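You operate a simulated robot arm through the tools that you are given. There is no shell and no other tool.

You are at the controls of a simulated two-armed robot. One attempt, no reset.

## Task
Switch HEAT and TUBE off in the mains box for the repair.
Fine: shut and latch the door again; BENCH, PLUG and the main switch stay on.

Only the result counts: the job must be done as asked and must still hold three seconds after the hand-in. Knocking over, shifting, dropping, spilling or breaking anything else fails it.

## Robot
Two 7-joint arms with fingered hands on one trunk that stands fixed in place. Base frame: the origin is at the foot of the trunk, x ahead of it, y to its left, z up. Units: mm, rad, N and s.
The left shoulder is at [60, 166, 976], the right one opposite. With the tool pointing down near the work surface each hand reaches from about 100 to 800 mm from the base axis, measured 20 degrees to its own side. Payload 5 kg a hand.
Tool frame (each hand has its own): the origin (TCP) lies between the finger pads and is the grasp point; the fingertips stand 32 mm ahead of it; z points along the fingers, y is the line along which they close. Largest opening 160 mm; the body of the gripper starts 89 mm behind the TCP. The gripper is a hand of 3 fingers: y runs from the thumb to the fingers, the wrist lies at [0, 0, -267] in the tool frame, and closing takes about 1.5 s.
Orientation is told as [roll, pitch, yaw] about the base's x, y, z axes, in that order, counted from this pose: with the fingers straight down and closing along the base's y, the tool's x points along the base's -x, its y along +y and its z along -z.

## Interface
- The arms move only by the tool drive_tool. It takes "left_targets", "right_targets" or both (then of equal length, played together; a hand with none holds still); each is a list of rows, each a list of 3 entries, a list of its own where there are three numbers: the turn, a rotation vector about the tool's x, y, z in rad, then the shift along the tool's x, y, z in mm, then the opening, from 0 (shut) to 1 (fully open). In form: [[[wx, wy, wz], [dx, dy, dz], fingers], ...]. A call has 1 to 20 rows; each row shifts and turns the commanded pose from where the row before left it, along the tool's axes as they then stand. Each row takes 0.2 s and may step no farther than 50 mm and 0.15 rad from the row before; otherwise, or with a gripper value out of range, the whole call is refused. A pose out of reach is approached as far as the arm can. The call stops where the force on the tool passes 90 N (or 10 N more than at its start, if that is more) or the arm is blocked; 0.2 s more then pass. Each finger travels about 45 mm/s and halts on what it meets, pressing with about 33 N; the grip force reading is that of the motor and also rises with nothing between the fingers. The clock runs only during rows and for 0.2 s after the last one: add rows that do not move to give the fingers time. The reply holds the time, the measured pose of the TCP, the force on the tool along the base axes, the opening and the grip force, in the units named above and with some noise, with the torque about the TCP (base axes, N m) and any sound that the robot's microphone picked up.
- Cameras (640 x 400 px; columns grow to the right, rows downward): "scene" is now at [52.3, 34.5, 1637.4]; the picture's right is [0.38, -0.92, 0.00], its down [-0.51, -0.21, -0.83] and it looks along [0.77, 0.32, -0.55] (base axes); focal length 317 px, centre (320, 200). "left" rides on the left gripper at [-65, -4, -116] in its tool frame; the picture's right is [0.06, -1.00, 0.00], its down [0.87, 0.05, -0.49] and it looks along [0.49, 0.03, 0.87] (tool axes); focal length 261 px, centre (320, 200). "right" rides on the right gripper at [65, -4, -116] in its tool frame; the picture's right is [0.06, 1.00, 0.00], its down [-0.87, 0.05, -0.49] and it looks along [-0.49, 0.03, 0.87] (tool axes); focal length 261 px, centre (320, 200). There is no depth. A picture from a camera that has moved, and an enlarged one, comes with that camera's place and axes in the base frame and with its lens.
- capture(camera): a new picture of that camera. No time passes.
- slide_trunk(by): slides the trunk up (or, below 0, down) by that many mm; the arms and the scene camera ride with it, the base frame stays. It gives what a move gives, with no picture.
- grasp_type(shape, hand): the hand has 3 fingers and takes this shape, open, in about a second: jaw (thumb against the fingers, like two jaws); tri (thumb and two fingers); tip (a fingertip pinch); poke (one finger out to press); point (the index stretched); flat (the hand flat); cup (the hand cupped); fist (a fist). The gripper value then closes the fingers along that shape, each until it touches; the sizes above hold for jaw. It gives what a move gives, with no picture.
- pan_tilt(pan, tilt): turns the head with the scene camera to pan (to the left, within 1.501 rad either way) and tilt (down, from -0.506 to 1.204), counted from straight ahead of the robot. It gives what a move gives.
- inspect(camera, box): a new picture of the part [left, top, right, bottom] of that camera's present view, enlarged. No time passes.
- finish_job(): hands the job in; it is judged then, once.

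Nothing tells you positions but the pictures and the camera data. Unless the task says otherwise, let go and move clear before handing in.

The tools are called after "Emit:" by a JSON object that holds its "fn" and its "kwargs". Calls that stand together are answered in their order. drive_tool: Moves the arms, as the interface text tells. Its arguments: {"type":"object","properties":{"left_targets":{"type":"array"},"right_targets":{"type":"array"}},"required":[]} The other tools are called the same way: slide_trunk (by) slides the trunk up or down; grasp_type (shape, hand) gives the hand a shape; pan_tilt (pan, tilt) turns the head that bears the scene camera; capture (camera) takes a picture; inspect (camera, box) takes an enlarged picture of a part of a camera's view; finish_job () hands the job in.

At the start:

```text
clock: 0.0
left_position: [319.4, 317.2, 1465.7]
left_ee_rot: [0.0, 0.002, -0.001]
left_ft_force: [0.2, 0.0, 0.7]
left_torque: [0.01, -0.01, 0.02]
left_opening: 160.0
left_grasp_force: 0.0
left_shape: jaw
right_position: [369.0, -9.6, 1430.0]
right_ee_rot: [0.0, 0.0, 0.0]
right_ft_force: [-0.6, -0.4, 0.0]
right_torque: [-0.01, -0.02, -0.03]
right_opening: 160.0
right_grasp_force: 0.1
right_shape: jaw
trunk travel left (down, up): [-525.0, 65.0]
head pan, tilt: [0.394, 0.583]
```

scene: 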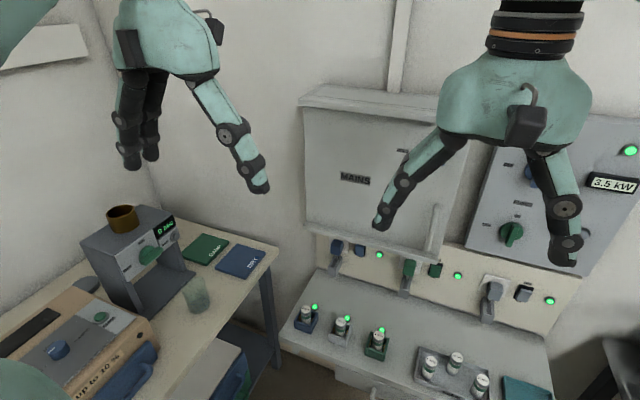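
right: 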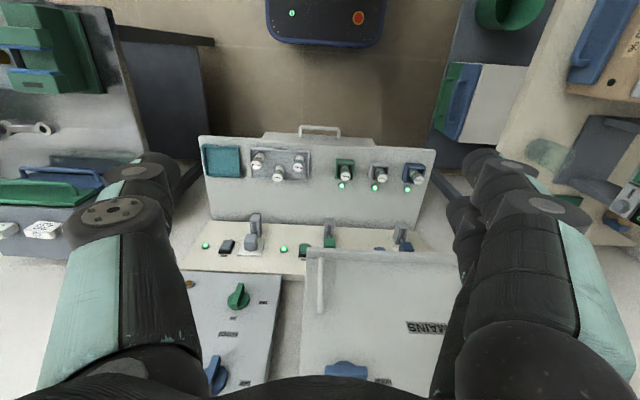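
left: 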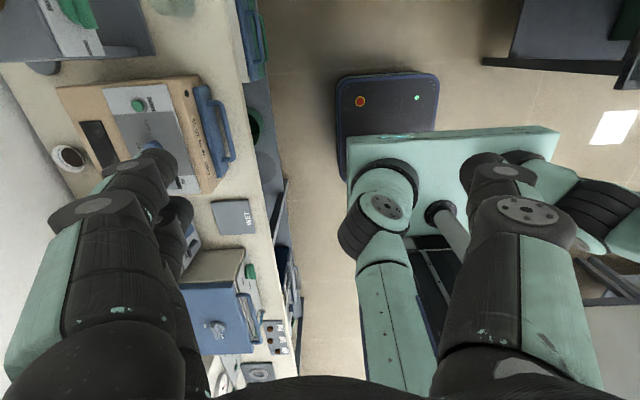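

I see the MAINS box on the far wall, behind the right hand, with a panel showing 3.5 kW beside it. I'll look closer at the box before moving anything.

Emit:
{"fn": "inspect", "kwargs": {"camera": "scene", "box": [280, 70, 480, 280]}}

Emit:
{"fn": "inspect", "kwargs": {"camera": "scene", "box": [440, 100, 640, 320]}}

Emit:
{"fn": "inspect", "kwargs": {"camera": "right", "box": [160, 220, 480, 400]}}

```text
1.90 times, centred on (380, 175) of scene
camera zoom: at [52.3, 34.5, 1637.4], right [0.38, -0.92, 0.0], down [-0.51, -0.21, -0.83], along [0.77, 0.32, -0.55], focal length 604 px, centre (206, 248)
```

zoom: 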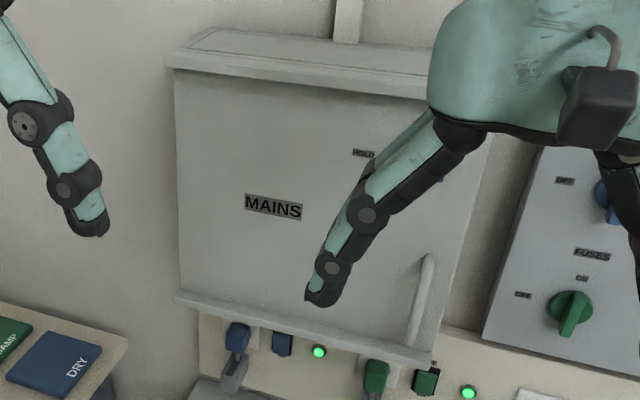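

```text
1.82 times, centred on (540, 210) of scene
camera zoom: at [52.3, 34.5, 1637.4], right [0.38, -0.92, 0.0], down [-0.51, -0.21, -0.83], along [0.77, 0.32, -0.55], focal length 576 px, centre (-80, 182)
```

zoom: 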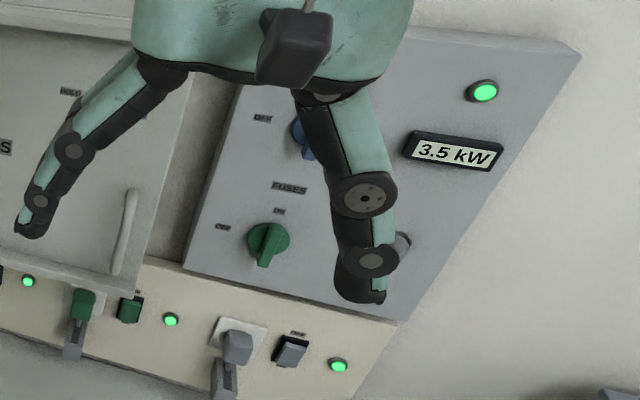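

```text
2.00 times, centred on (320, 310) of right
camera zoom: at [303.5, -13.7, 1546.4], right [-0.06, 1.0, 0.0], down [0.87, 0.05, 0.49], along [0.49, 0.03, -0.87], focal length 521 px, centre (320, -20)
```

zoom: 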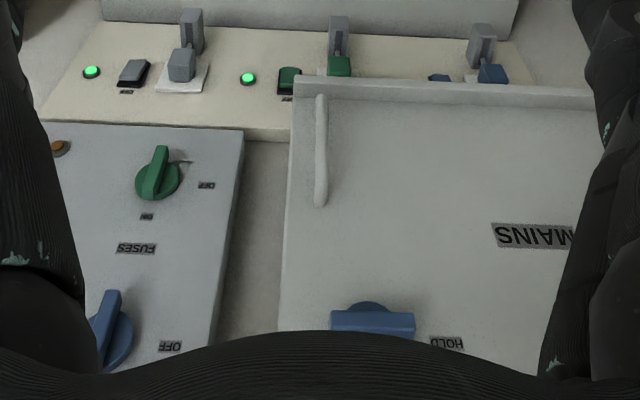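

The door carries a vertical handle near its right edge (about [750, 12, 1066–1180]) and a blue knob with a HOLD label. The right hand blocks the view, so I'll move it to the right and look again.

Emit:
{"fn": "drive_tool", "kwargs": {"right_targets": [[[0, 0, 0], [8, -50, 0], 1], [[0, 0, 0], [8, -50, 0], 1], [[0, 0, 0], [8, -50, 0], 1], [[0, 0, 0], [8, -50, 0], 1], [[0, 0, 0], [8, -50, 0], 1], [[0, 0, 0], [8, -50, 0], 1]]}}

Emit:
{"fn": "pan_tilt", "kwargs": {"pan": 0.1, "tilt": 0.5}}

Emit:
{"fn": "capture", "kwargs": {"camera": "scene"}}

```text
refused: row 1 steps farther than a row can; nothing moved
```

```text
clock: 0.8
left_position: [319.3, 317.7, 1465.5]
left_ee_rot: [-0.001, 0.001, 0.001]
left_ft_force: [-0.7, -1.1, 0.3]
left_torque: [-0.04, 0.0, 0.03]
left_opening: 159.9
left_grasp_force: 0.1
left_shape: jaw
right_position: [368.3, -9.2, 1428.8]
right_ee_rot: [0.0, -0.001, 0.0]
right_ft_force: [-0.1, -0.3, -0.5]
right_torque: [0.03, -0.01, 0.02]
right_opening: 160.0
right_grasp_force: 0.0
right_shape: jaw
trunk travel left (down, up): [-525.0, 65.0]
head pan, tilt: [0.099, 0.499]
```

```text
taken
camera scene: at [60.8, 9.4, 1644.9], right [0.1, -0.99, 0.0], down [-0.48, -0.05, -0.88], along [0.87, 0.09, -0.48], focal length 317 px, centre (320, 200)
```

scene: 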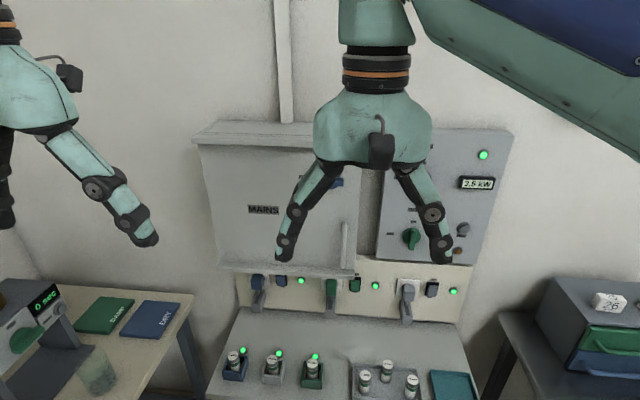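

The step was just over 50 mm; I'll use smaller ones to move the right hand aside and then look at the box.

Emit:
{"fn": "drive_tool", "kwargs": {"right_targets": [[[0, 0, 0], [8, -45, 0], 1], [[0, 0, 0], [8, -45, 0], 1], [[0, 0, 0], [8, -45, 0], 1], [[0, 0, 0], [8, -45, 0], 1], [[0, 0, 0], [8, -45, 0], 1], [[0, 0, 0], [8, -45, 0], 1]]}}

Emit:
{"fn": "capture", "kwargs": {"camera": "scene"}}

Emit:
{"fn": "inspect", "kwargs": {"camera": "scene", "box": [180, 100, 390, 280]}}

Emit:
{"fn": "inspect", "kwargs": {"camera": "scene", "box": [350, 110, 530, 300]}}

Emit:
{"fn": "inspect", "kwargs": {"camera": "scene", "box": [200, 250, 500, 400]}}

```text
clock: 2.2
left_position: [319.4, 316.1, 1467.2]
left_ee_rot: [0.001, -0.001, 0.002]
left_ft_force: [0.2, -0.4, -0.4]
left_torque: [0.03, 0.0, 0.01]
left_opening: 160.0
left_grasp_force: 0.1
left_shape: jaw
right_position: [318.9, -281.7, 1430.3]
right_ee_rot: [0.0, 0.0, 0.0]
right_ft_force: [0.4, -0.4, 0.8]
right_torque: [-0.01, -0.03, -0.02]
right_opening: 160.0
right_grasp_force: 0.0
right_shape: jaw
trunk travel left (down, up): [-525.0, 65.0]
head pan, tilt: [0.099, 0.499]
```

```text
taken
camera scene: at [60.3, 8.4, 1645.0], right [0.1, -1.0, 0.0], down [-0.48, -0.05, -0.88], along [0.87, 0.09, -0.48], focal length 317 px, centre (320, 200)
```

scene: 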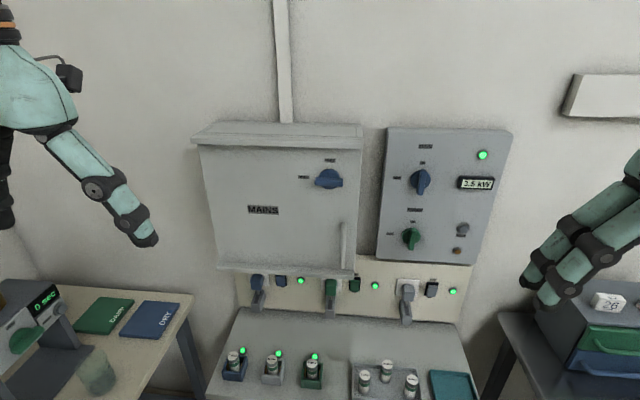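

```text
2.22 times, centred on (285, 190) of scene
camera zoom: at [60.3, 8.4, 1645.0], right [0.1, -1.0, 0.0], down [-0.48, -0.05, -0.88], along [0.87, 0.09, -0.48], focal length 704 px, centre (398, 222)
```

zoom: 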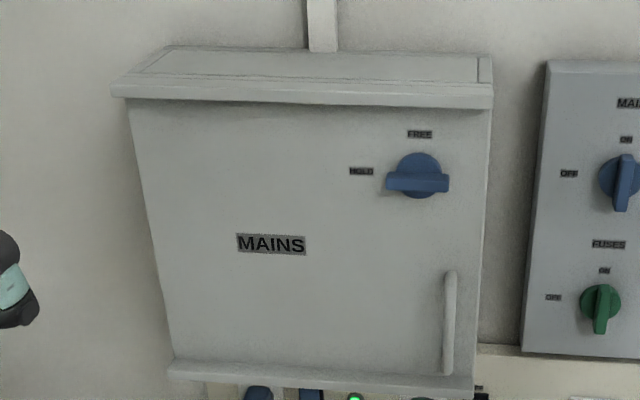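

```text
2.11 times, centred on (440, 205) of scene
camera zoom: at [60.3, 8.4, 1645.0], right [0.1, -1.0, 0.0], down [-0.48, -0.05, -0.88], along [0.87, 0.09, -0.48], focal length 667 px, centre (67, 190)
```

zoom: 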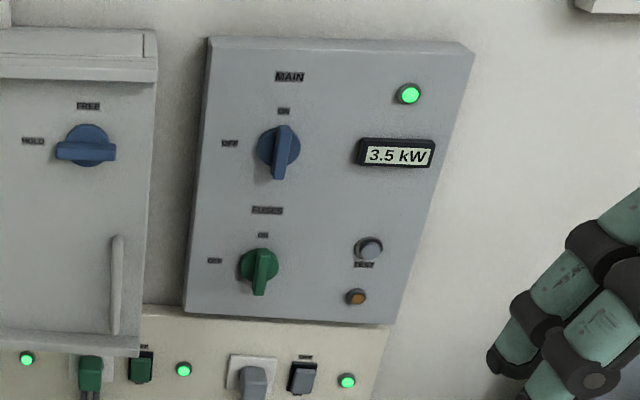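

```text
2.13 times, centred on (350, 325) of scene
camera zoom: at [60.3, 8.4, 1645.0], right [0.1, -1.0, 0.0], down [-0.48, -0.05, -0.88], along [0.87, 0.09, -0.48], focal length 676 px, centre (256, -67)
```

zoom: 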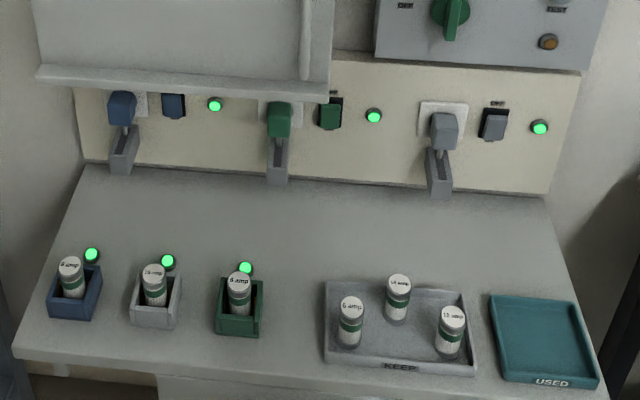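

The door has a blue latch knob, with HOLD on its left and FREE above it; the bar now lies level at HOLD. I'll bring the right hand round to point forward well short of the wall, so its camera can measure the knob and handle.

Emit:
{"fn": "drive_tool", "kwargs": {"right_targets": [[[0, 0, 0], [-40, 20, 20], 1], [[0, 0, 0], [-40, 20, 20], 1], [[0, 0, 0], [-40, 20, 20], 1], [[0, -0.15, 0], [0, 0, 0], 1], [[0, -0.15, 0], [0, 0, 0], 1], [[0, -0.15, 0], [0, 0, 0], 1], [[0, -0.15, 0], [0, 0, 0], 1], [[0, -0.15, 0], [0, 0, 0], 1], [[0, -0.15, 0], [0, 0, 0], 1], [[0, -0.15, 0], [0, 0, 0], 1], [[0, -0.15, 0], [0, 0, 0], 1], [[0, -0.15, 0], [0, 0, 0], 1], [[0, -0.15, 0], [0, 0, 0], 1], [[0, -0.0708, 0], [0, 0, 0], 1]]}}

Emit:
{"fn": "capture", "kwargs": {"camera": "right"}}

Emit:
{"fn": "capture", "kwargs": {"camera": "scene"}}

```text
clock: 5.2
left_position: [320.5, 320.1, 1465.6]
left_ee_rot: [-0.003, 0.0, 0.001]
left_ft_force: [-0.5, 1.6, -0.8]
left_torque: [-0.09, -0.03, -0.03]
left_opening: 160.0
left_grasp_force: 0.1
left_shape: jaw
right_position: [452.8, -216.9, 1399.0]
right_ee_rot: [1.079, -1.547, -1.083]
right_ft_force: [0.7, 1.9, 2.4]
right_torque: [-0.06, 0.24, -0.19]
right_opening: 159.7
right_grasp_force: 0.2
right_shape: jaw
right hand out of reach, approached as far as the arm can: row 13, 14
trunk travel left (down, up): [-525.0, 65.0]
head pan, tilt: [0.099, 0.499]
```

```text
taken
camera right: at [338.1, -219.5, 1336.5], right [0.01, 1.0, -0.04], down [-0.48, 0.04, 0.88], along [0.88, 0.01, 0.48], focal length 261 px, centre (320, 200)
```

right: 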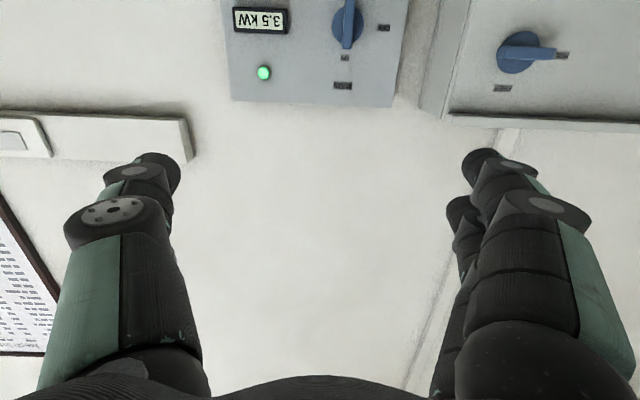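

```text
taken
camera scene: at [59.5, 12.6, 1645.0], right [0.1, -0.99, 0.0], down [-0.48, -0.05, -0.88], along [0.87, 0.09, -0.48], focal length 317 px, centre (320, 200)
```

scene: 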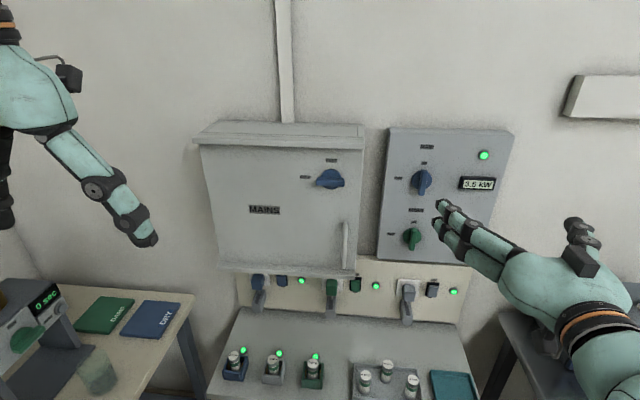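

The latch knob sits at about [757, 56, 1319] and the door face is the plane x≈769. I'll bring the right hand in front of it, still about 170 mm short, and check how well the arm follows.

Emit:
{"fn": "drive_tool", "kwargs": {"right_targets": [[[0, 0, 0], [8, 38, 15], 1], [[0, 0, 0], [8, 38, 15], 1], [[0, 0, 0], [8, 38, 15], 1], [[0, 0, 0], [8, 38, 15], 1], [[0, 0, 0], [8, 38, 15], 1], [[0, 0, 0], [8, 38, 15], 1], [[0, 0, 0], [3, 38, 15], 1], [[0, 0, 0], [0, 0, 0], 1]]}}

Emit:
{"fn": "capture", "kwargs": {"camera": "right"}}

Emit:
{"fn": "capture", "kwargs": {"camera": "scene"}}

```text
clock: 7.0
left_position: [319.9, 315.7, 1465.8]
left_ee_rot: [0.002, 0.0, 0.001]
left_ft_force: [0.4, 0.0, 0.0]
left_torque: [0.01, -0.03, 0.0]
left_opening: 159.9
left_grasp_force: 0.1
left_shape: jaw
right_position: [558.7, 45.8, 1351.4]
right_ee_rot: [1.182, -1.572, -1.183]
right_ft_force: [-0.8, -0.3, -0.5]
right_torque: [-0.04, -0.01, 0.0]
right_opening: 160.2
right_grasp_force: 0.1
right_shape: jaw
trunk travel left (down, up): [-525.0, 65.0]
head pan, tilt: [0.099, 0.499]
```

```text
taken
camera right: at [444.5, 42.5, 1287.3], right [0.0, 1.0, -0.06], down [-0.49, 0.05, 0.87], along [0.87, 0.03, 0.49], focal length 261 px, centre (320, 200)
```

right: 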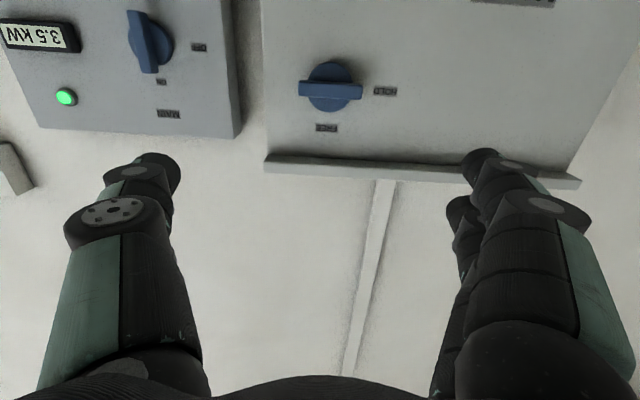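

```text
taken
camera scene: at [60.4, 8.3, 1645.0], right [0.1, -1.0, 0.0], down [-0.48, -0.05, -0.88], along [0.87, 0.09, -0.48], focal length 317 px, centre (320, 200)
```

scene: 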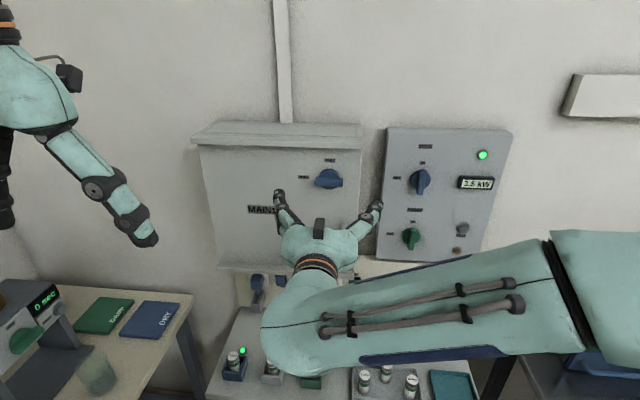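

The hand tracks its commands well, and the knob is where I estimated. I'll zoom in on it to see how far the bar stands off the door.

Emit:
{"fn": "inspect", "kwargs": {"camera": "right", "box": [280, 40, 420, 140]}}

Emit:
{"fn": "inspect", "kwargs": {"camera": "scene", "box": [270, 140, 390, 280]}}

```text
4.00 times, centred on (350, 90) of right
camera zoom: at [444.5, 42.5, 1287.3], right [0.0, 1.0, -0.06], down [-0.49, 0.05, 0.87], along [0.87, 0.03, 0.49], focal length 1043 px, centre (200, 640)
```

zoom: 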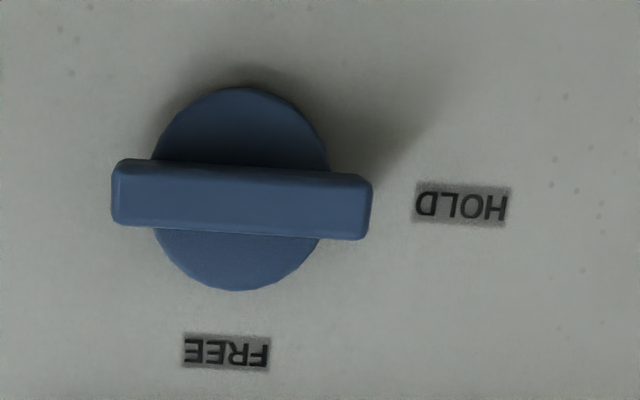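

```text
2.86 times, centred on (330, 210) of scene
camera zoom: at [60.4, 8.3, 1645.0], right [0.1, -1.0, 0.0], down [-0.48, -0.05, -0.88], along [0.87, 0.09, -0.48], focal length 906 px, centre (291, 171)
```

zoom: 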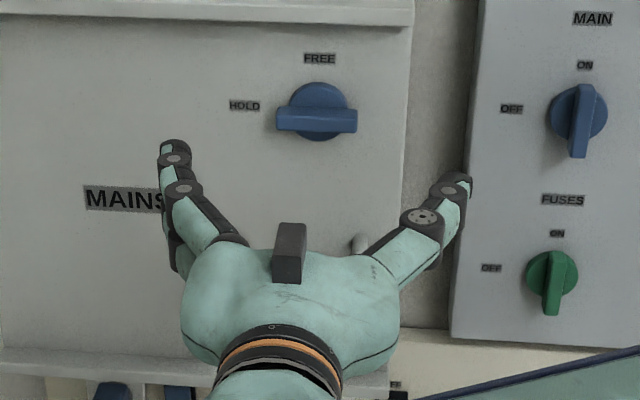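

The bar is about 68 mm long and 19 mm thick, and its front is near x≈740. I'll roll the hand 90° so the fingers close above and below it, and narrow the opening to stay clear of the canopy above.

Emit:
{"fn": "drive_tool", "kwargs": {"right_targets": [[[0, 0, 0], [16, 5, 10], 0.8], [[0, 0, 0], [16, 5, 10], 0.6], [[0, 0, -0.15], [0, 0, 0], 0.45], [[0, 0, -0.15], [0, 0, 0], 0.45], [[0, 0, -0.15], [0, 0, 0], 0.45], [[0, 0, -0.15], [0, 0, 0], 0.45], [[0, 0, -0.15], [0, 0, 0], 0.45], [[0, 0, -0.15], [0, 0, 0], 0.45], [[0, 0, -0.15], [0, 0, 0], 0.45], [[0, 0, -0.15], [0, 0, 0], 0.45], [[0, 0, -0.15], [0, 0, 0], 0.45], [[0, 0, -0.15], [0, 0, 0], 0.45], [[0, 0, -0.0708], [0, 0, 0], 0.45], [[0, 0, 0], [0, 0, 0], 0.45]]}}

Emit:
{"fn": "capture", "kwargs": {"camera": "right"}}

Emit:
{"fn": "inspect", "kwargs": {"camera": "scene", "box": [230, 120, 430, 300]}}

```text
clock: 10.0
left_position: [319.8, 318.1, 1466.5]
left_ee_rot: [0.0, -0.001, 0.0]
left_ft_force: [-0.1, 0.1, -0.2]
left_torque: [-0.02, -0.03, -0.01]
left_opening: 159.9
left_grasp_force: 0.0
left_shape: jaw
right_position: [579.3, 56.9, 1318.2]
right_ee_rot: [-1.573, 0.0, 1.572]
right_ft_force: [-0.6, -0.3, 0.5]
right_torque: [-0.01, 0.0, -0.02]
right_opening: 72.9
right_grasp_force: 0.1
right_shape: jaw
trunk travel left (down, up): [-525.0, 65.0]
head pan, tilt: [0.099, 0.499]
```

```text
taken
camera right: at [464.8, -8.1, 1323.0], right [0.0, -0.06, -1.0], down [-0.49, 0.87, -0.05], along [0.87, 0.49, -0.03], focal length 261 px, centre (320, 200)
```

right: 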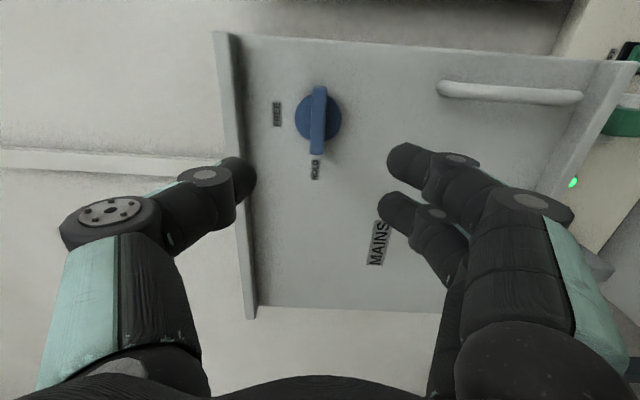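

```text
2.22 times, centred on (330, 210) of scene
camera zoom: at [60.8, 9.4, 1645.0], right [0.1, -1.0, 0.0], down [-0.48, -0.05, -0.88], along [0.87, 0.09, -0.48], focal length 704 px, centre (298, 178)
```

zoom: 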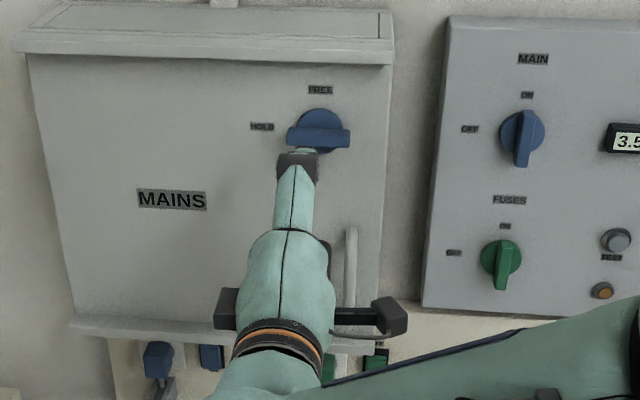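

Now the wrist camera sees the knob from its right side. I'll zoom in to get its depth before approaching.

Emit:
{"fn": "inspect", "kwargs": {"camera": "right", "box": [250, 60, 410, 190]}}

Emit:
{"fn": "inspect", "kwargs": {"camera": "right", "box": [400, 20, 640, 190]}}

```text
3.08 times, centred on (330, 125) of right
camera zoom: at [464.8, -8.1, 1323.0], right [0.0, -0.06, -1.0], down [-0.49, 0.87, -0.05], along [0.87, 0.49, -0.03], focal length 802 px, centre (289, 431)
```

zoom: 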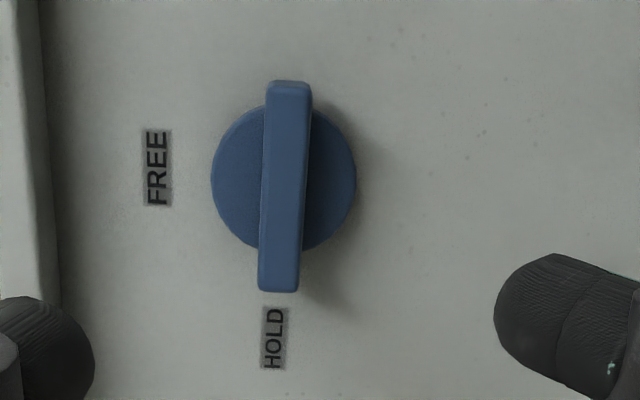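

```text
2.35 times, centred on (520, 105) of right
camera zoom: at [464.8, -8.1, 1323.0], right [0.0, -0.06, -1.0], down [-0.49, 0.87, -0.05], along [0.87, 0.49, -0.03], focal length 613 px, centre (-151, 424)
```

zoom: 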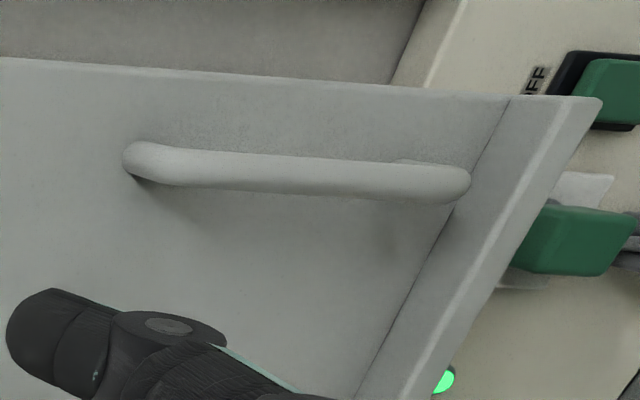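

The bar front is near x≈740 and the disc face near x≈757, with the axis at about y=55, z=1320. I'll bring the fingers forward over the bar, stopping just short first.

Emit:
{"fn": "drive_tool", "kwargs": {"right_targets": [[[0, 0, 0], [1.5, -1.5, 30], 0.45], [[0, 0, 0], [0, 0, 30], 0.45], [[0, 0, 0], [0, 0, 30], 0.45], [[0, 0, 0], [0, 0, 20], 0.45], [[0, 0, 0], [0, 0, 10], 0.45], [[0, 0, 0], [0, 0, 0], 0.45]]}}

Emit:
{"fn": "capture", "kwargs": {"camera": "right"}}

Emit:
{"fn": "inspect", "kwargs": {"camera": "scene", "box": [270, 130, 390, 240]}}

```text
clock: 11.4
left_position: [319.5, 316.6, 1466.4]
left_ee_rot: [0.001, -0.001, 0.0]
left_ft_force: [-0.3, -0.4, 0.3]
left_torque: [0.01, 0.03, 0.0]
left_opening: 159.8
left_grasp_force: 0.2
left_shape: jaw
right_position: [701.1, 57.4, 1319.2]
right_ee_rot: [-1.57, -0.001, 1.571]
right_ft_force: [-0.6, 0.4, -0.3]
right_torque: [0.01, 0.02, 0.01]
right_opening: 72.5
right_grasp_force: 0.1
right_shape: jaw
trunk travel left (down, up): [-525.0, 65.0]
head pan, tilt: [0.099, 0.499]
```

```text
taken
camera right: at [585.1, -8.5, 1324.6], right [0.0, -0.06, -1.0], down [-0.49, 0.87, -0.05], along [0.87, 0.49, -0.03], focal length 261 px, centre (320, 200)
```

right: 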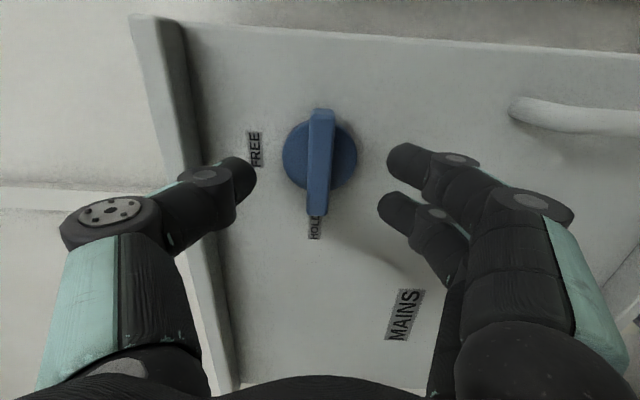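

```text
3.64 times, centred on (330, 185) of scene
camera zoom: at [60.7, 9.4, 1645.0], right [0.1, -1.0, 0.0], down [-0.48, -0.05, -0.88], along [0.87, 0.09, -0.48], focal length 1153 px, centre (284, 254)
```

zoom: 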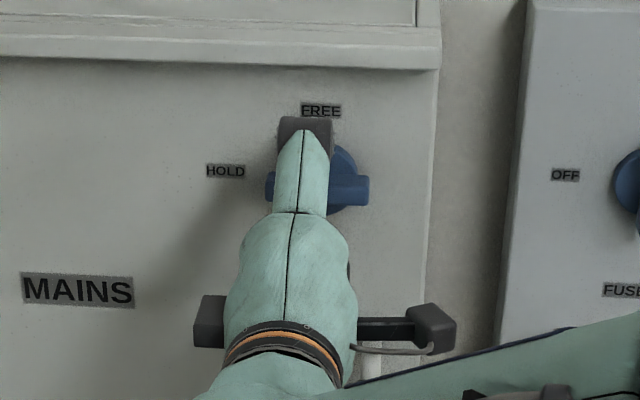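

The bar lies centred between the thumb and the two fingers. I'll go the last 18 mm forward slowly and then close.

Emit:
{"fn": "drive_tool", "kwargs": {"right_targets": [[[0, 0, 0], [1, 0, 6], 0.45], [[0, 0, 0], [0, 0, 6], 0.45], [[0, 0, 0], [0, 0, 4], 0.45], [[0, 0, 0], [0, 0, 2], 0.45], [[0, 0, 0], [0, 0, 0], 0.45]]}}

Emit:
{"fn": "capture", "kwargs": {"camera": "right"}}

```text
clock: 12.6
left_position: [320.0, 317.3, 1465.6]
left_ee_rot: [0.001, 0.0, 0.0]
left_ft_force: [0.0, -0.6, 0.2]
left_torque: [0.02, -0.05, -0.01]
left_opening: 160.1
left_grasp_force: 0.1
left_shape: jaw
right_position: [718.5, 55.3, 1319.1]
right_ee_rot: [-1.571, -0.001, 1.571]
right_ft_force: [-0.2, 0.5, -0.3]
right_torque: [0.0, -0.01, -0.02]
right_opening: 72.6
right_grasp_force: 0.1
right_shape: jaw
trunk travel left (down, up): [-525.0, 65.0]
head pan, tilt: [0.099, 0.499]
```

```text
taken
camera right: at [602.6, -10.0, 1324.5], right [0.0, -0.06, -1.0], down [-0.49, 0.87, -0.05], along [0.87, 0.49, -0.03], focal length 261 px, centre (320, 200)
```

right: 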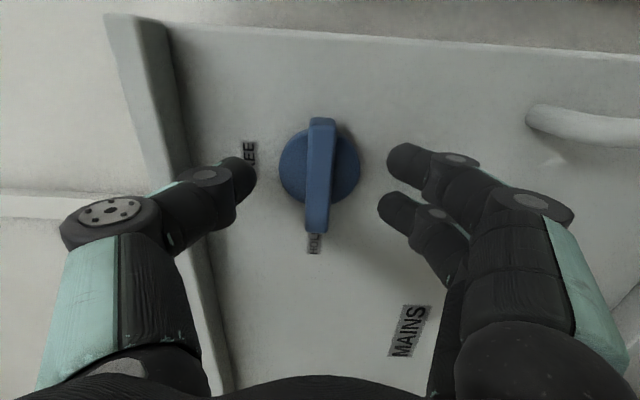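

No contact so far and the tips are beside the bar. Closing on it now.

Emit:
{"fn": "drive_tool", "kwargs": {"right_targets": [[[0, 0, 0], [0, 0, 0], 0.2], [[0, 0, 0], [0, 0, 0], 0.1], [[0, 0, 0], [0, 0, 0], 0], [[0, 0, 0], [0, 0, 0], 0], [[0, 0, 0], [0, 0, 0], 0], [[0, 0, 0], [0, 0, 0], 0]]}}

Emit:
{"fn": "capture", "kwargs": {"camera": "right"}}

```text
clock: 14.0
left_position: [320.2, 317.0, 1466.7]
left_ee_rot: [0.001, 0.0, 0.0]
left_ft_force: [0.2, -0.1, 0.5]
left_torque: [0.01, -0.03, 0.0]
left_opening: 160.1
left_grasp_force: 0.0
left_shape: jaw
right_position: [718.2, 54.5, 1320.1]
right_ee_rot: [-1.569, -0.002, 1.572]
right_ft_force: [0.6, 0.4, 1.2]
right_torque: [0.03, 0.05, 0.0]
right_opening: 9.6
right_grasp_force: 32.6
right_shape: jaw
trunk travel left (down, up): [-525.0, 65.0]
head pan, tilt: [0.099, 0.499]
```

```text
taken
camera right: at [602.5, -9.9, 1324.4], right [0.0, -0.06, -1.0], down [-0.49, 0.87, -0.05], along [0.87, 0.49, -0.03], focal length 261 px, centre (320, 200)
```

right: 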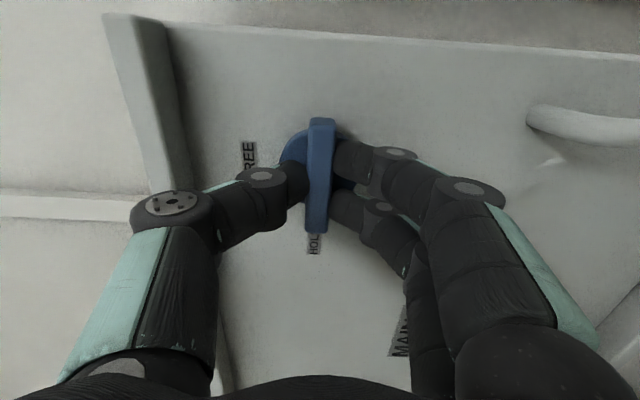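

The bar is gripped. I'll turn it clockwise in small steps, checking that it follows.

Emit:
{"fn": "drive_tool", "kwargs": {"right_targets": [[[0, 0, 0.1], [0, 0, 0], 0], [[0, 0, 0.1], [0, 0, 0], 0], [[0, 0, 0.1], [0, 0, 0], 0], [[0, 0, 0.1], [0, 0, 0], 0]]}}

Emit:
{"fn": "capture", "kwargs": {"camera": "right"}}

```text
clock: 15.0
left_position: [319.6, 318.3, 1465.8]
left_ee_rot: [0.0, 0.0, 0.001]
left_ft_force: [-0.3, -1.4, 0.3]
left_torque: [0.01, 0.01, 0.02]
left_opening: 160.2
left_grasp_force: 0.1
left_shape: jaw
right_position: [718.1, 55.6, 1319.9]
right_ee_rot: [-1.567, -0.401, 1.571]
right_ft_force: [1.2, 1.5, -0.2]
right_torque: [0.0, 0.05, 0.07]
right_opening: 9.7
right_grasp_force: 33.4
right_shape: jaw
trunk travel left (down, up): [-525.0, 65.0]
head pan, tilt: [0.099, 0.499]
```

```text
taken
camera right: at [602.5, -6.4, 1298.8], right [0.0, 0.33, -0.94], down [-0.49, 0.82, 0.29], along [0.87, 0.46, 0.16], focal length 261 px, centre (320, 200)
```

right: 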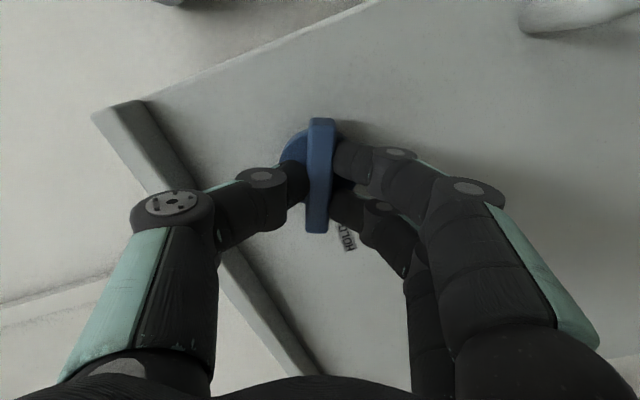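

The knob turns with the hand with almost no resistance. I'll continue to the full quarter turn.

Emit:
{"fn": "drive_tool", "kwargs": {"right_targets": [[[0, 0, 0.12], [0, 0, 0], 0], [[0, 0, 0.12], [0, 0, 0], 0], [[0, 0, 0.12], [0, 0, 0], 0], [[0, 0, 0.12], [0, 0, 0], 0], [[0, 0, 0.12], [0, 0, 0], 0], [[0, 0, 0.12], [0, 0, 0], 0], [[0, 0, 0.12], [0, 0, 0], 0], [[0, 0, 0.12], [0, 0, 0], 0], [[0, 0, 0.12], [0, 0, 0], 0], [[0, 0, 0.09], [0, 0, 0], 0]]}}

Emit:
{"fn": "capture", "kwargs": {"camera": "right"}}

Emit:
{"fn": "inspect", "kwargs": {"camera": "scene", "box": [180, 100, 400, 290]}}

```text
clock: 17.2
left_position: [318.7, 317.5, 1464.9]
left_ee_rot: [-0.001, 0.001, 0.0]
left_ft_force: [-0.1, 0.3, 0.5]
left_torque: [-0.01, 0.04, 0.0]
left_opening: 159.8
left_grasp_force: 0.1
left_shape: jaw
right_position: [718.5, 55.0, 1320.6]
right_ee_rot: [1.552, -1.568, -1.549]
right_ft_force: [0.9, 4.7, 3.8]
right_torque: [-0.07, -0.08, 0.15]
right_opening: 9.8
right_grasp_force: 33.4
right_shape: jaw
trunk travel left (down, up): [-525.0, 65.0]
head pan, tilt: [0.099, 0.499]
```

```text
taken
camera right: at [602.4, 51.5, 1255.6], right [0.0, 1.0, -0.06], down [-0.49, 0.05, 0.87], along [0.87, 0.03, 0.49], focal length 261 px, centre (320, 200)
```

right: 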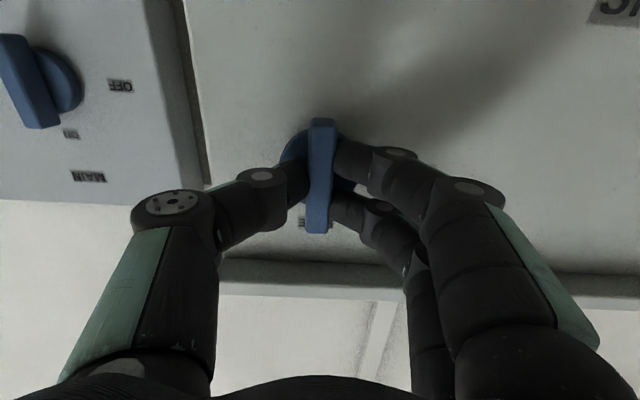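

```text
2.11 times, centred on (290, 195) of scene
camera zoom: at [60.5, 10.2, 1645.0], right [0.1, -0.99, 0.0], down [-0.48, -0.05, -0.88], along [0.87, 0.09, -0.48], focal length 667 px, centre (383, 210)
```

zoom: 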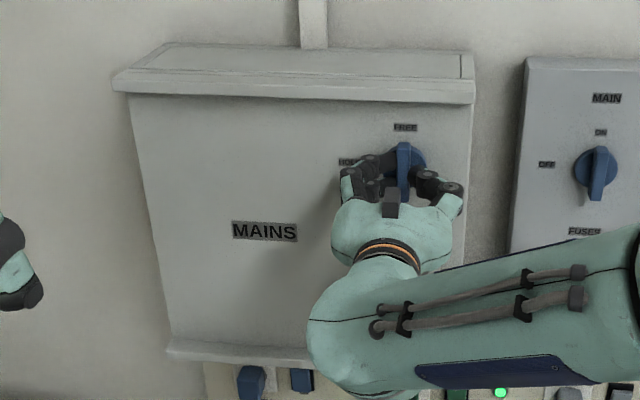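

The bar now points to FREE. I'll let go, back off and check that it stays there.

Emit:
{"fn": "drive_tool", "kwargs": {"right_targets": [[[0, 0, 0], [0, 0, 0], 0.2], [[0, 0, 0], [0, 0, 0], 0.4], [[0, 0, 0], [0, 0, 0], 0.4], [[0, 0, 0], [0, 0, 0], 0.4], [[0, 0, 0], [0, 0, -20], 0.4], [[0, 0, 0], [0, 0, -30], 0.4], [[0, 0, 0], [0, 0, -30], 0.4], [[0, 0, 0], [0, 0, -30], 0.4]]}}

Emit:
{"fn": "capture", "kwargs": {"camera": "right"}}

Emit:
{"fn": "inspect", "kwargs": {"camera": "scene", "box": [180, 100, 400, 290]}}

```text
clock: 19.0
left_position: [319.3, 317.1, 1465.9]
left_ee_rot: [0.0, -0.001, 0.0]
left_ft_force: [-0.5, 0.1, -0.3]
left_torque: [-0.02, 0.02, -0.01]
left_opening: 160.0
left_grasp_force: 0.1
left_shape: jaw
right_position: [607.3, 52.9, 1321.0]
right_ee_rot: [1.414, -1.569, -1.414]
right_ft_force: [-0.6, 0.3, 0.3]
right_torque: [0.01, 0.03, 0.0]
right_opening: 63.5
right_grasp_force: 0.0
right_shape: jaw
trunk travel left (down, up): [-525.0, 65.0]
head pan, tilt: [0.099, 0.499]
```

```text
taken
camera right: at [492.1, 49.8, 1256.2], right [0.0, 1.0, -0.06], down [-0.49, 0.05, 0.87], along [0.87, 0.03, 0.49], focal length 261 px, centre (320, 200)
```

right: 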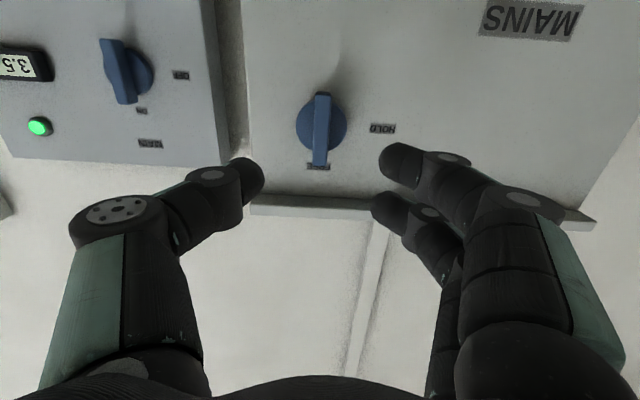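

```text
2.11 times, centred on (290, 195) of scene
camera zoom: at [60.1, 9.3, 1645.0], right [0.1, -1.0, 0.0], down [-0.48, -0.05, -0.88], along [0.87, 0.09, -0.48], focal length 667 px, centre (383, 210)
```

zoom: 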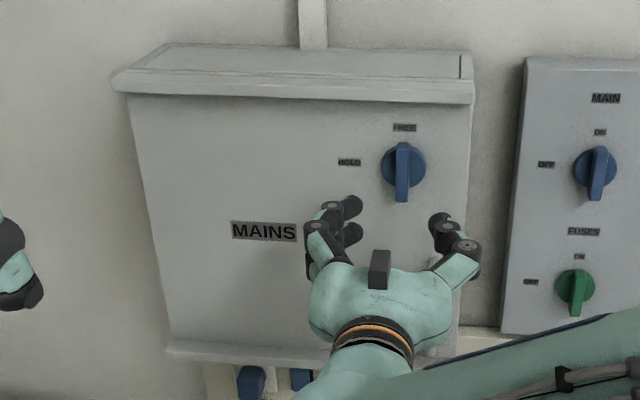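

The knob stays at FREE. Next is the handle, an upright bar at about y=14, z=1070–1205; I'll lower the hand in front of its middle and look.

Emit:
{"fn": "drive_tool", "kwargs": {"right_targets": [[[0, 0, 0], [30, -7, 0], 0.45], [[0, 0, 0], [30, -7, 0], 0.45], [[0, 0, 0], [30, -7, 0], 0.45], [[0, 0, 0], [30, -6, 0], 0.45], [[0, 0, 0], [30, -6, 0], 0.45], [[0, 0, 0], [30, -6, 0], 0.45], [[0, 0, 0], [0, 0, 0], 0.45]]}}

Emit:
{"fn": "capture", "kwargs": {"camera": "right"}}

Emit:
{"fn": "inspect", "kwargs": {"camera": "scene", "box": [230, 150, 430, 320]}}

```text
clock: 20.6
left_position: [319.2, 317.2, 1466.3]
left_ee_rot: [-0.001, 0.001, 0.0]
left_ft_force: [1.0, -0.4, -0.3]
left_torque: [0.04, 0.0, -0.02]
left_opening: 159.9
left_grasp_force: 0.1
left_shape: jaw
right_position: [607.2, 13.4, 1139.9]
right_ee_rot: [1.125, -1.568, -1.124]
right_ft_force: [-0.2, 0.1, 0.0]
right_torque: [0.02, -0.03, 0.02]
right_opening: 71.5
right_grasp_force: 0.1
right_shape: jaw
trunk travel left (down, up): [-525.0, 65.0]
head pan, tilt: [0.099, 0.499]
```

```text
taken
camera right: at [492.9, 10.1, 1074.8], right [0.0, 1.0, -0.06], down [-0.49, 0.05, 0.87], along [0.87, 0.03, 0.49], focal length 261 px, centre (320, 200)
```

right: 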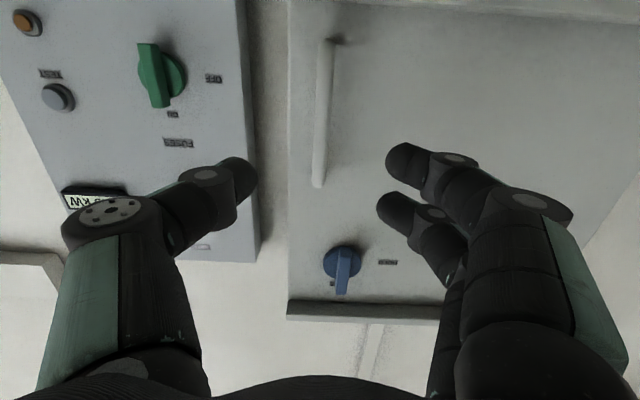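

```text
2.35 times, centred on (330, 235) of scene
camera zoom: at [60.7, 8.9, 1645.0], right [0.1, -1.0, 0.0], down [-0.48, -0.05, -0.88], along [0.87, 0.09, -0.48], focal length 746 px, centre (296, 118)
```

zoom: 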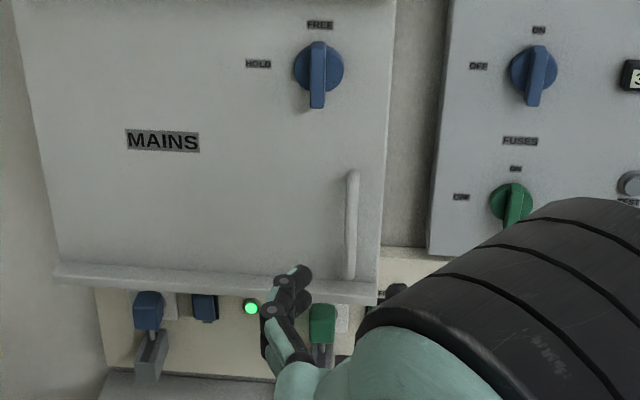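

The handle bar is at about x=738, y=15.5, running z 1067–1200. I'll move in to straddle it and close.

Emit:
{"fn": "drive_tool", "kwargs": {"right_targets": [[[0, 0, 0], [0, 2, 30], 0.45], [[0, 0, 0], [0, 0, 30], 0.45], [[0, 0, 0], [0, 0, 30], 0.45], [[0, 0, 0], [0, 0, 15], 0.45], [[0, 0, 0], [0, 0, 0], 0.45]]}}

Emit:
{"fn": "capture", "kwargs": {"camera": "right"}}

```text
clock: 21.8
left_position: [319.8, 317.6, 1466.7]
left_ee_rot: [-0.002, -0.001, -0.001]
left_ft_force: [0.0, -0.2, 0.5]
left_torque: [0.0, 0.0, -0.02]
left_opening: 159.8
left_grasp_force: 0.0
left_shape: jaw
right_position: [713.6, 15.7, 1141.6]
right_ee_rot: [0.804, -1.57, -0.805]
right_ft_force: [0.4, -0.2, 0.6]
right_torque: [0.0, 0.02, -0.02]
right_opening: 71.5
right_grasp_force: 0.1
right_shape: jaw
trunk travel left (down, up): [-525.0, 65.0]
head pan, tilt: [0.099, 0.499]
```

```text
taken
camera right: at [597.7, 12.4, 1076.6], right [0.0, 1.0, -0.06], down [-0.49, 0.05, 0.87], along [0.87, 0.03, 0.49], focal length 261 px, centre (320, 200)
```

right: 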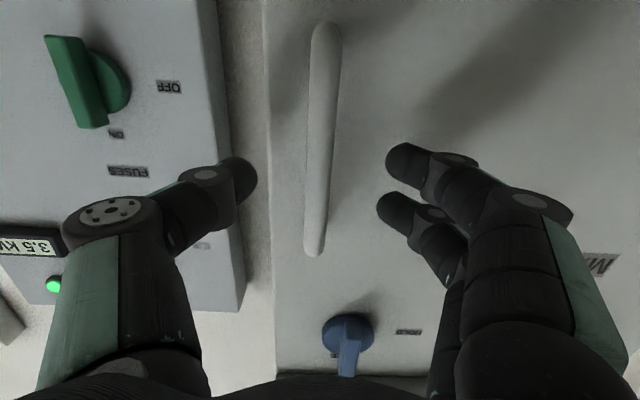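

The handle sits between the fingers. A further 11 mm forward, then close on it.

Emit:
{"fn": "drive_tool", "kwargs": {"right_targets": [[[0, 0, 0], [0, 0, 6], 0.45], [[0, 0, 0], [0, 0, 5], 0.45], [[0, 0, 0], [0, 0, 0], 0.3], [[0, 0, 0], [0, 0, 0], 0.15], [[0, 0, 0], [0, 0, 0], 0], [[0, 0, 0], [0, 0, 0], 0], [[0, 0, 0], [0, 0, 0], 0], [[0, 0, 0], [0, 0, 0], 0], [[0, 0, 0], [0, 0, 0], 0]]}}

Emit:
{"fn": "capture", "kwargs": {"camera": "right"}}

```text
clock: 23.8
left_position: [319.1, 317.1, 1467.0]
left_ee_rot: [0.001, -0.002, -0.001]
left_ft_force: [-0.6, 1.1, -0.1]
left_torque: [0.03, -0.03, 0.02]
left_opening: 159.8
left_grasp_force: 0.1
left_shape: jaw
right_position: [723.8, 16.7, 1139.2]
right_ee_rot: [0.965, -1.569, -0.968]
right_ft_force: [2.0, -1.5, 0.0]
right_torque: [0.01, -0.05, -0.01]
right_opening: 0.1
right_grasp_force: 33.4
right_shape: jaw
trunk travel left (down, up): [-525.0, 65.0]
head pan, tilt: [0.099, 0.499]
```

```text
taken
camera right: at [608.5, 12.6, 1075.6], right [0.0, 1.0, -0.06], down [-0.49, 0.05, 0.87], along [0.87, 0.03, 0.49], focal length 261 px, centre (320, 200)
```

right: 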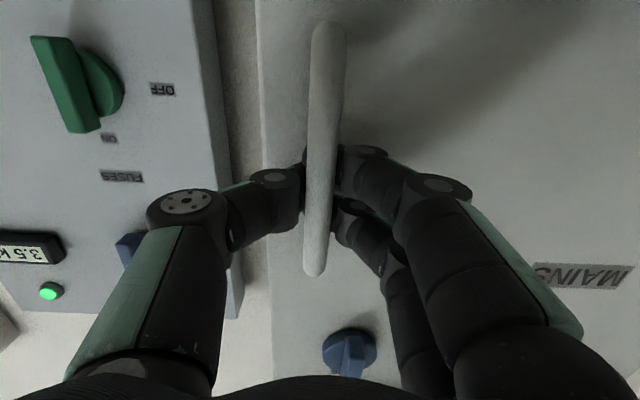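

The fingers have closed round the handle. I'll pull along the door's swing, with the hinge at the left near y≈385, about 6° first while watching the force.

Emit:
{"fn": "drive_tool", "kwargs": {"right_targets": [[[0.01, 0, 0], [0, 0.4, -4], 0], [[0.02, 0, 0], [0, 0.9, -7.4], 0], [[0.04, 0, 0], [0, 1.8, -14.7], 0], [[0.04, 0, 0], [0, 1.8, -14.7], 0], [[0, 0, 0], [0, 0, 0], 0]]}}

Emit:
{"fn": "capture", "kwargs": {"camera": "right"}}

Emit:
{"fn": "capture", "kwargs": {"camera": "scene"}}

```text
clock: 25.0
left_position: [319.0, 317.0, 1466.3]
left_ee_rot: [0.001, 0.001, 0.0]
left_ft_force: [-0.1, 0.2, -0.4]
left_torque: [0.01, 0.02, -0.01]
left_opening: 159.6
left_grasp_force: 0.0
left_shape: jaw
right_position: [683.5, 23.8, 1140.1]
right_ee_rot: [0.959, -1.568, -1.071]
right_ft_force: [0.2, 0.5, 0.6]
right_torque: [0.01, 0.01, -0.01]
right_opening: 0.0
right_grasp_force: 32.9
right_shape: jaw
trunk travel left (down, up): [-525.0, 65.0]
head pan, tilt: [0.099, 0.499]
```

```text
taken
camera right: at [567.8, 32.4, 1075.9], right [0.11, 0.99, -0.06], down [-0.48, 0.11, 0.87], along [0.87, -0.07, 0.49], focal length 261 px, centre (320, 200)
```

right: 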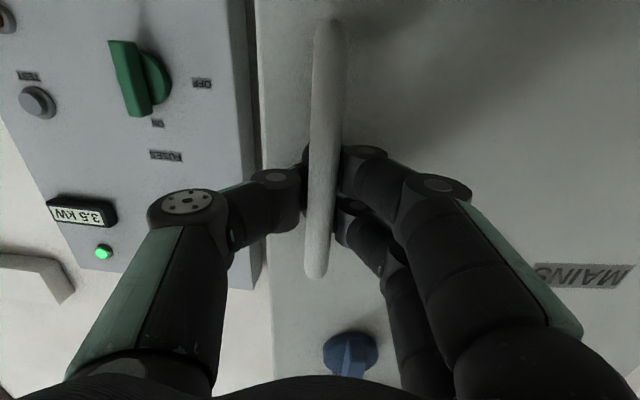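

```text
taken
camera scene: at [60.9, 9.5, 1645.0], right [0.1, -0.99, 0.0], down [-0.48, -0.05, -0.88], along [0.87, 0.09, -0.48], focal length 317 px, centre (320, 200)
```

scene: 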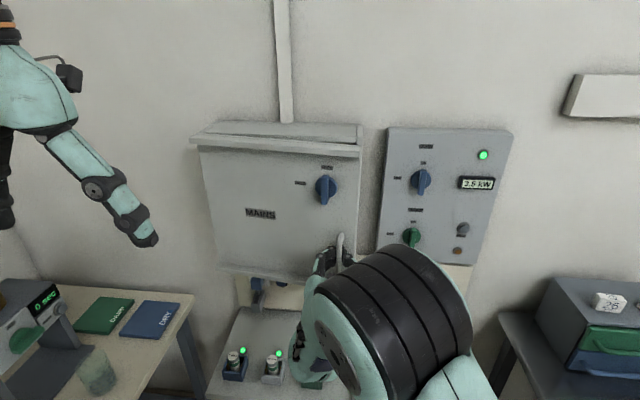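

The door swings freely. I'll carry on along the same arc to about 35°.

Emit:
{"fn": "drive_tool", "kwargs": {"right_targets": [[[0.045, 0, 0], [0, 2.0, -16.6], 0], [[0.045, 0, 0], [0, 2.0, -16.6], 0], [[0.045, 0, 0], [0, 2.0, -16.6], 0], [[0.045, 0, 0], [0, 2.0, -16.6], 0], [[0.045, 0, 0], [0, 2.0, -16.6], 0], [[0.045, 0, 0], [0, 2.0, -16.6], 0], [[0.045, 0, 0], [0, 2.0, -16.6], 0], [[0.045, 0, 0], [0, 2.0, -16.6], 0], [[0.045, 0, 0], [0, 2.0, -16.6], 0], [[0.045, 0, 0], [0, 2.0, -16.6], 0], [[0.045, 0, 0], [0, 2.0, -16.6], 0]]}}

Emit:
{"fn": "capture", "kwargs": {"camera": "right"}}

Emit:
{"fn": "capture", "kwargs": {"camera": "scene"}}

```text
clock: 27.4
left_position: [319.6, 319.7, 1464.5]
left_ee_rot: [-0.002, 0.0, 0.002]
left_ft_force: [-0.2, 0.0, 0.4]
left_torque: [0.01, 0.0, -0.02]
left_opening: 159.6
left_grasp_force: 0.1
left_shape: jaw
right_position: [520.3, 106.0, 1139.3]
right_ee_rot: [-1.127, -1.569, 0.524]
right_ft_force: [7.5, 10.1, 0.7]
right_torque: [-0.03, 0.0, 0.02]
right_opening: 0.0
right_grasp_force: 33.5
right_shape: jaw
trunk travel left (down, up): [-525.0, 65.0]
head pan, tilt: [0.099, 0.499]
```

```text
taken
camera right: at [423.4, 169.0, 1075.3], right [0.57, 0.82, -0.06], down [-0.37, 0.32, 0.87], along [0.73, -0.47, 0.49], focal length 261 px, centre (320, 200)
```

right: 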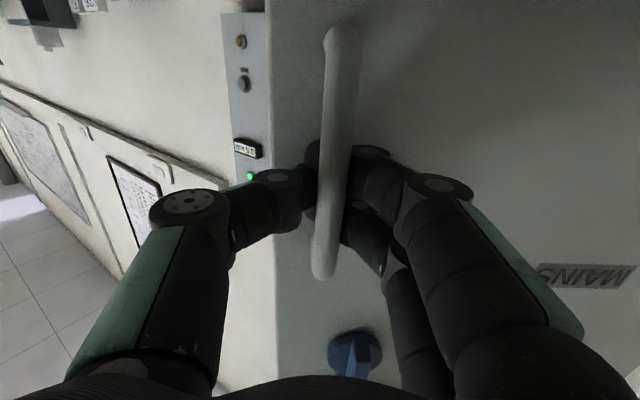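

```text
taken
camera scene: at [61.5, 11.3, 1644.9], right [0.1, -0.99, 0.0], down [-0.48, -0.05, -0.88], along [0.87, 0.09, -0.48], focal length 317 px, centre (320, 200)
```

scene: 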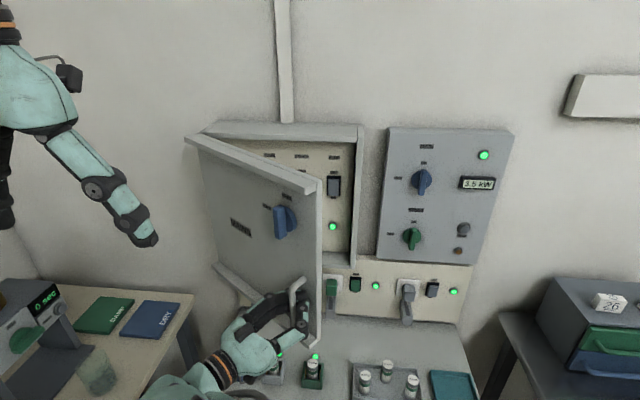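

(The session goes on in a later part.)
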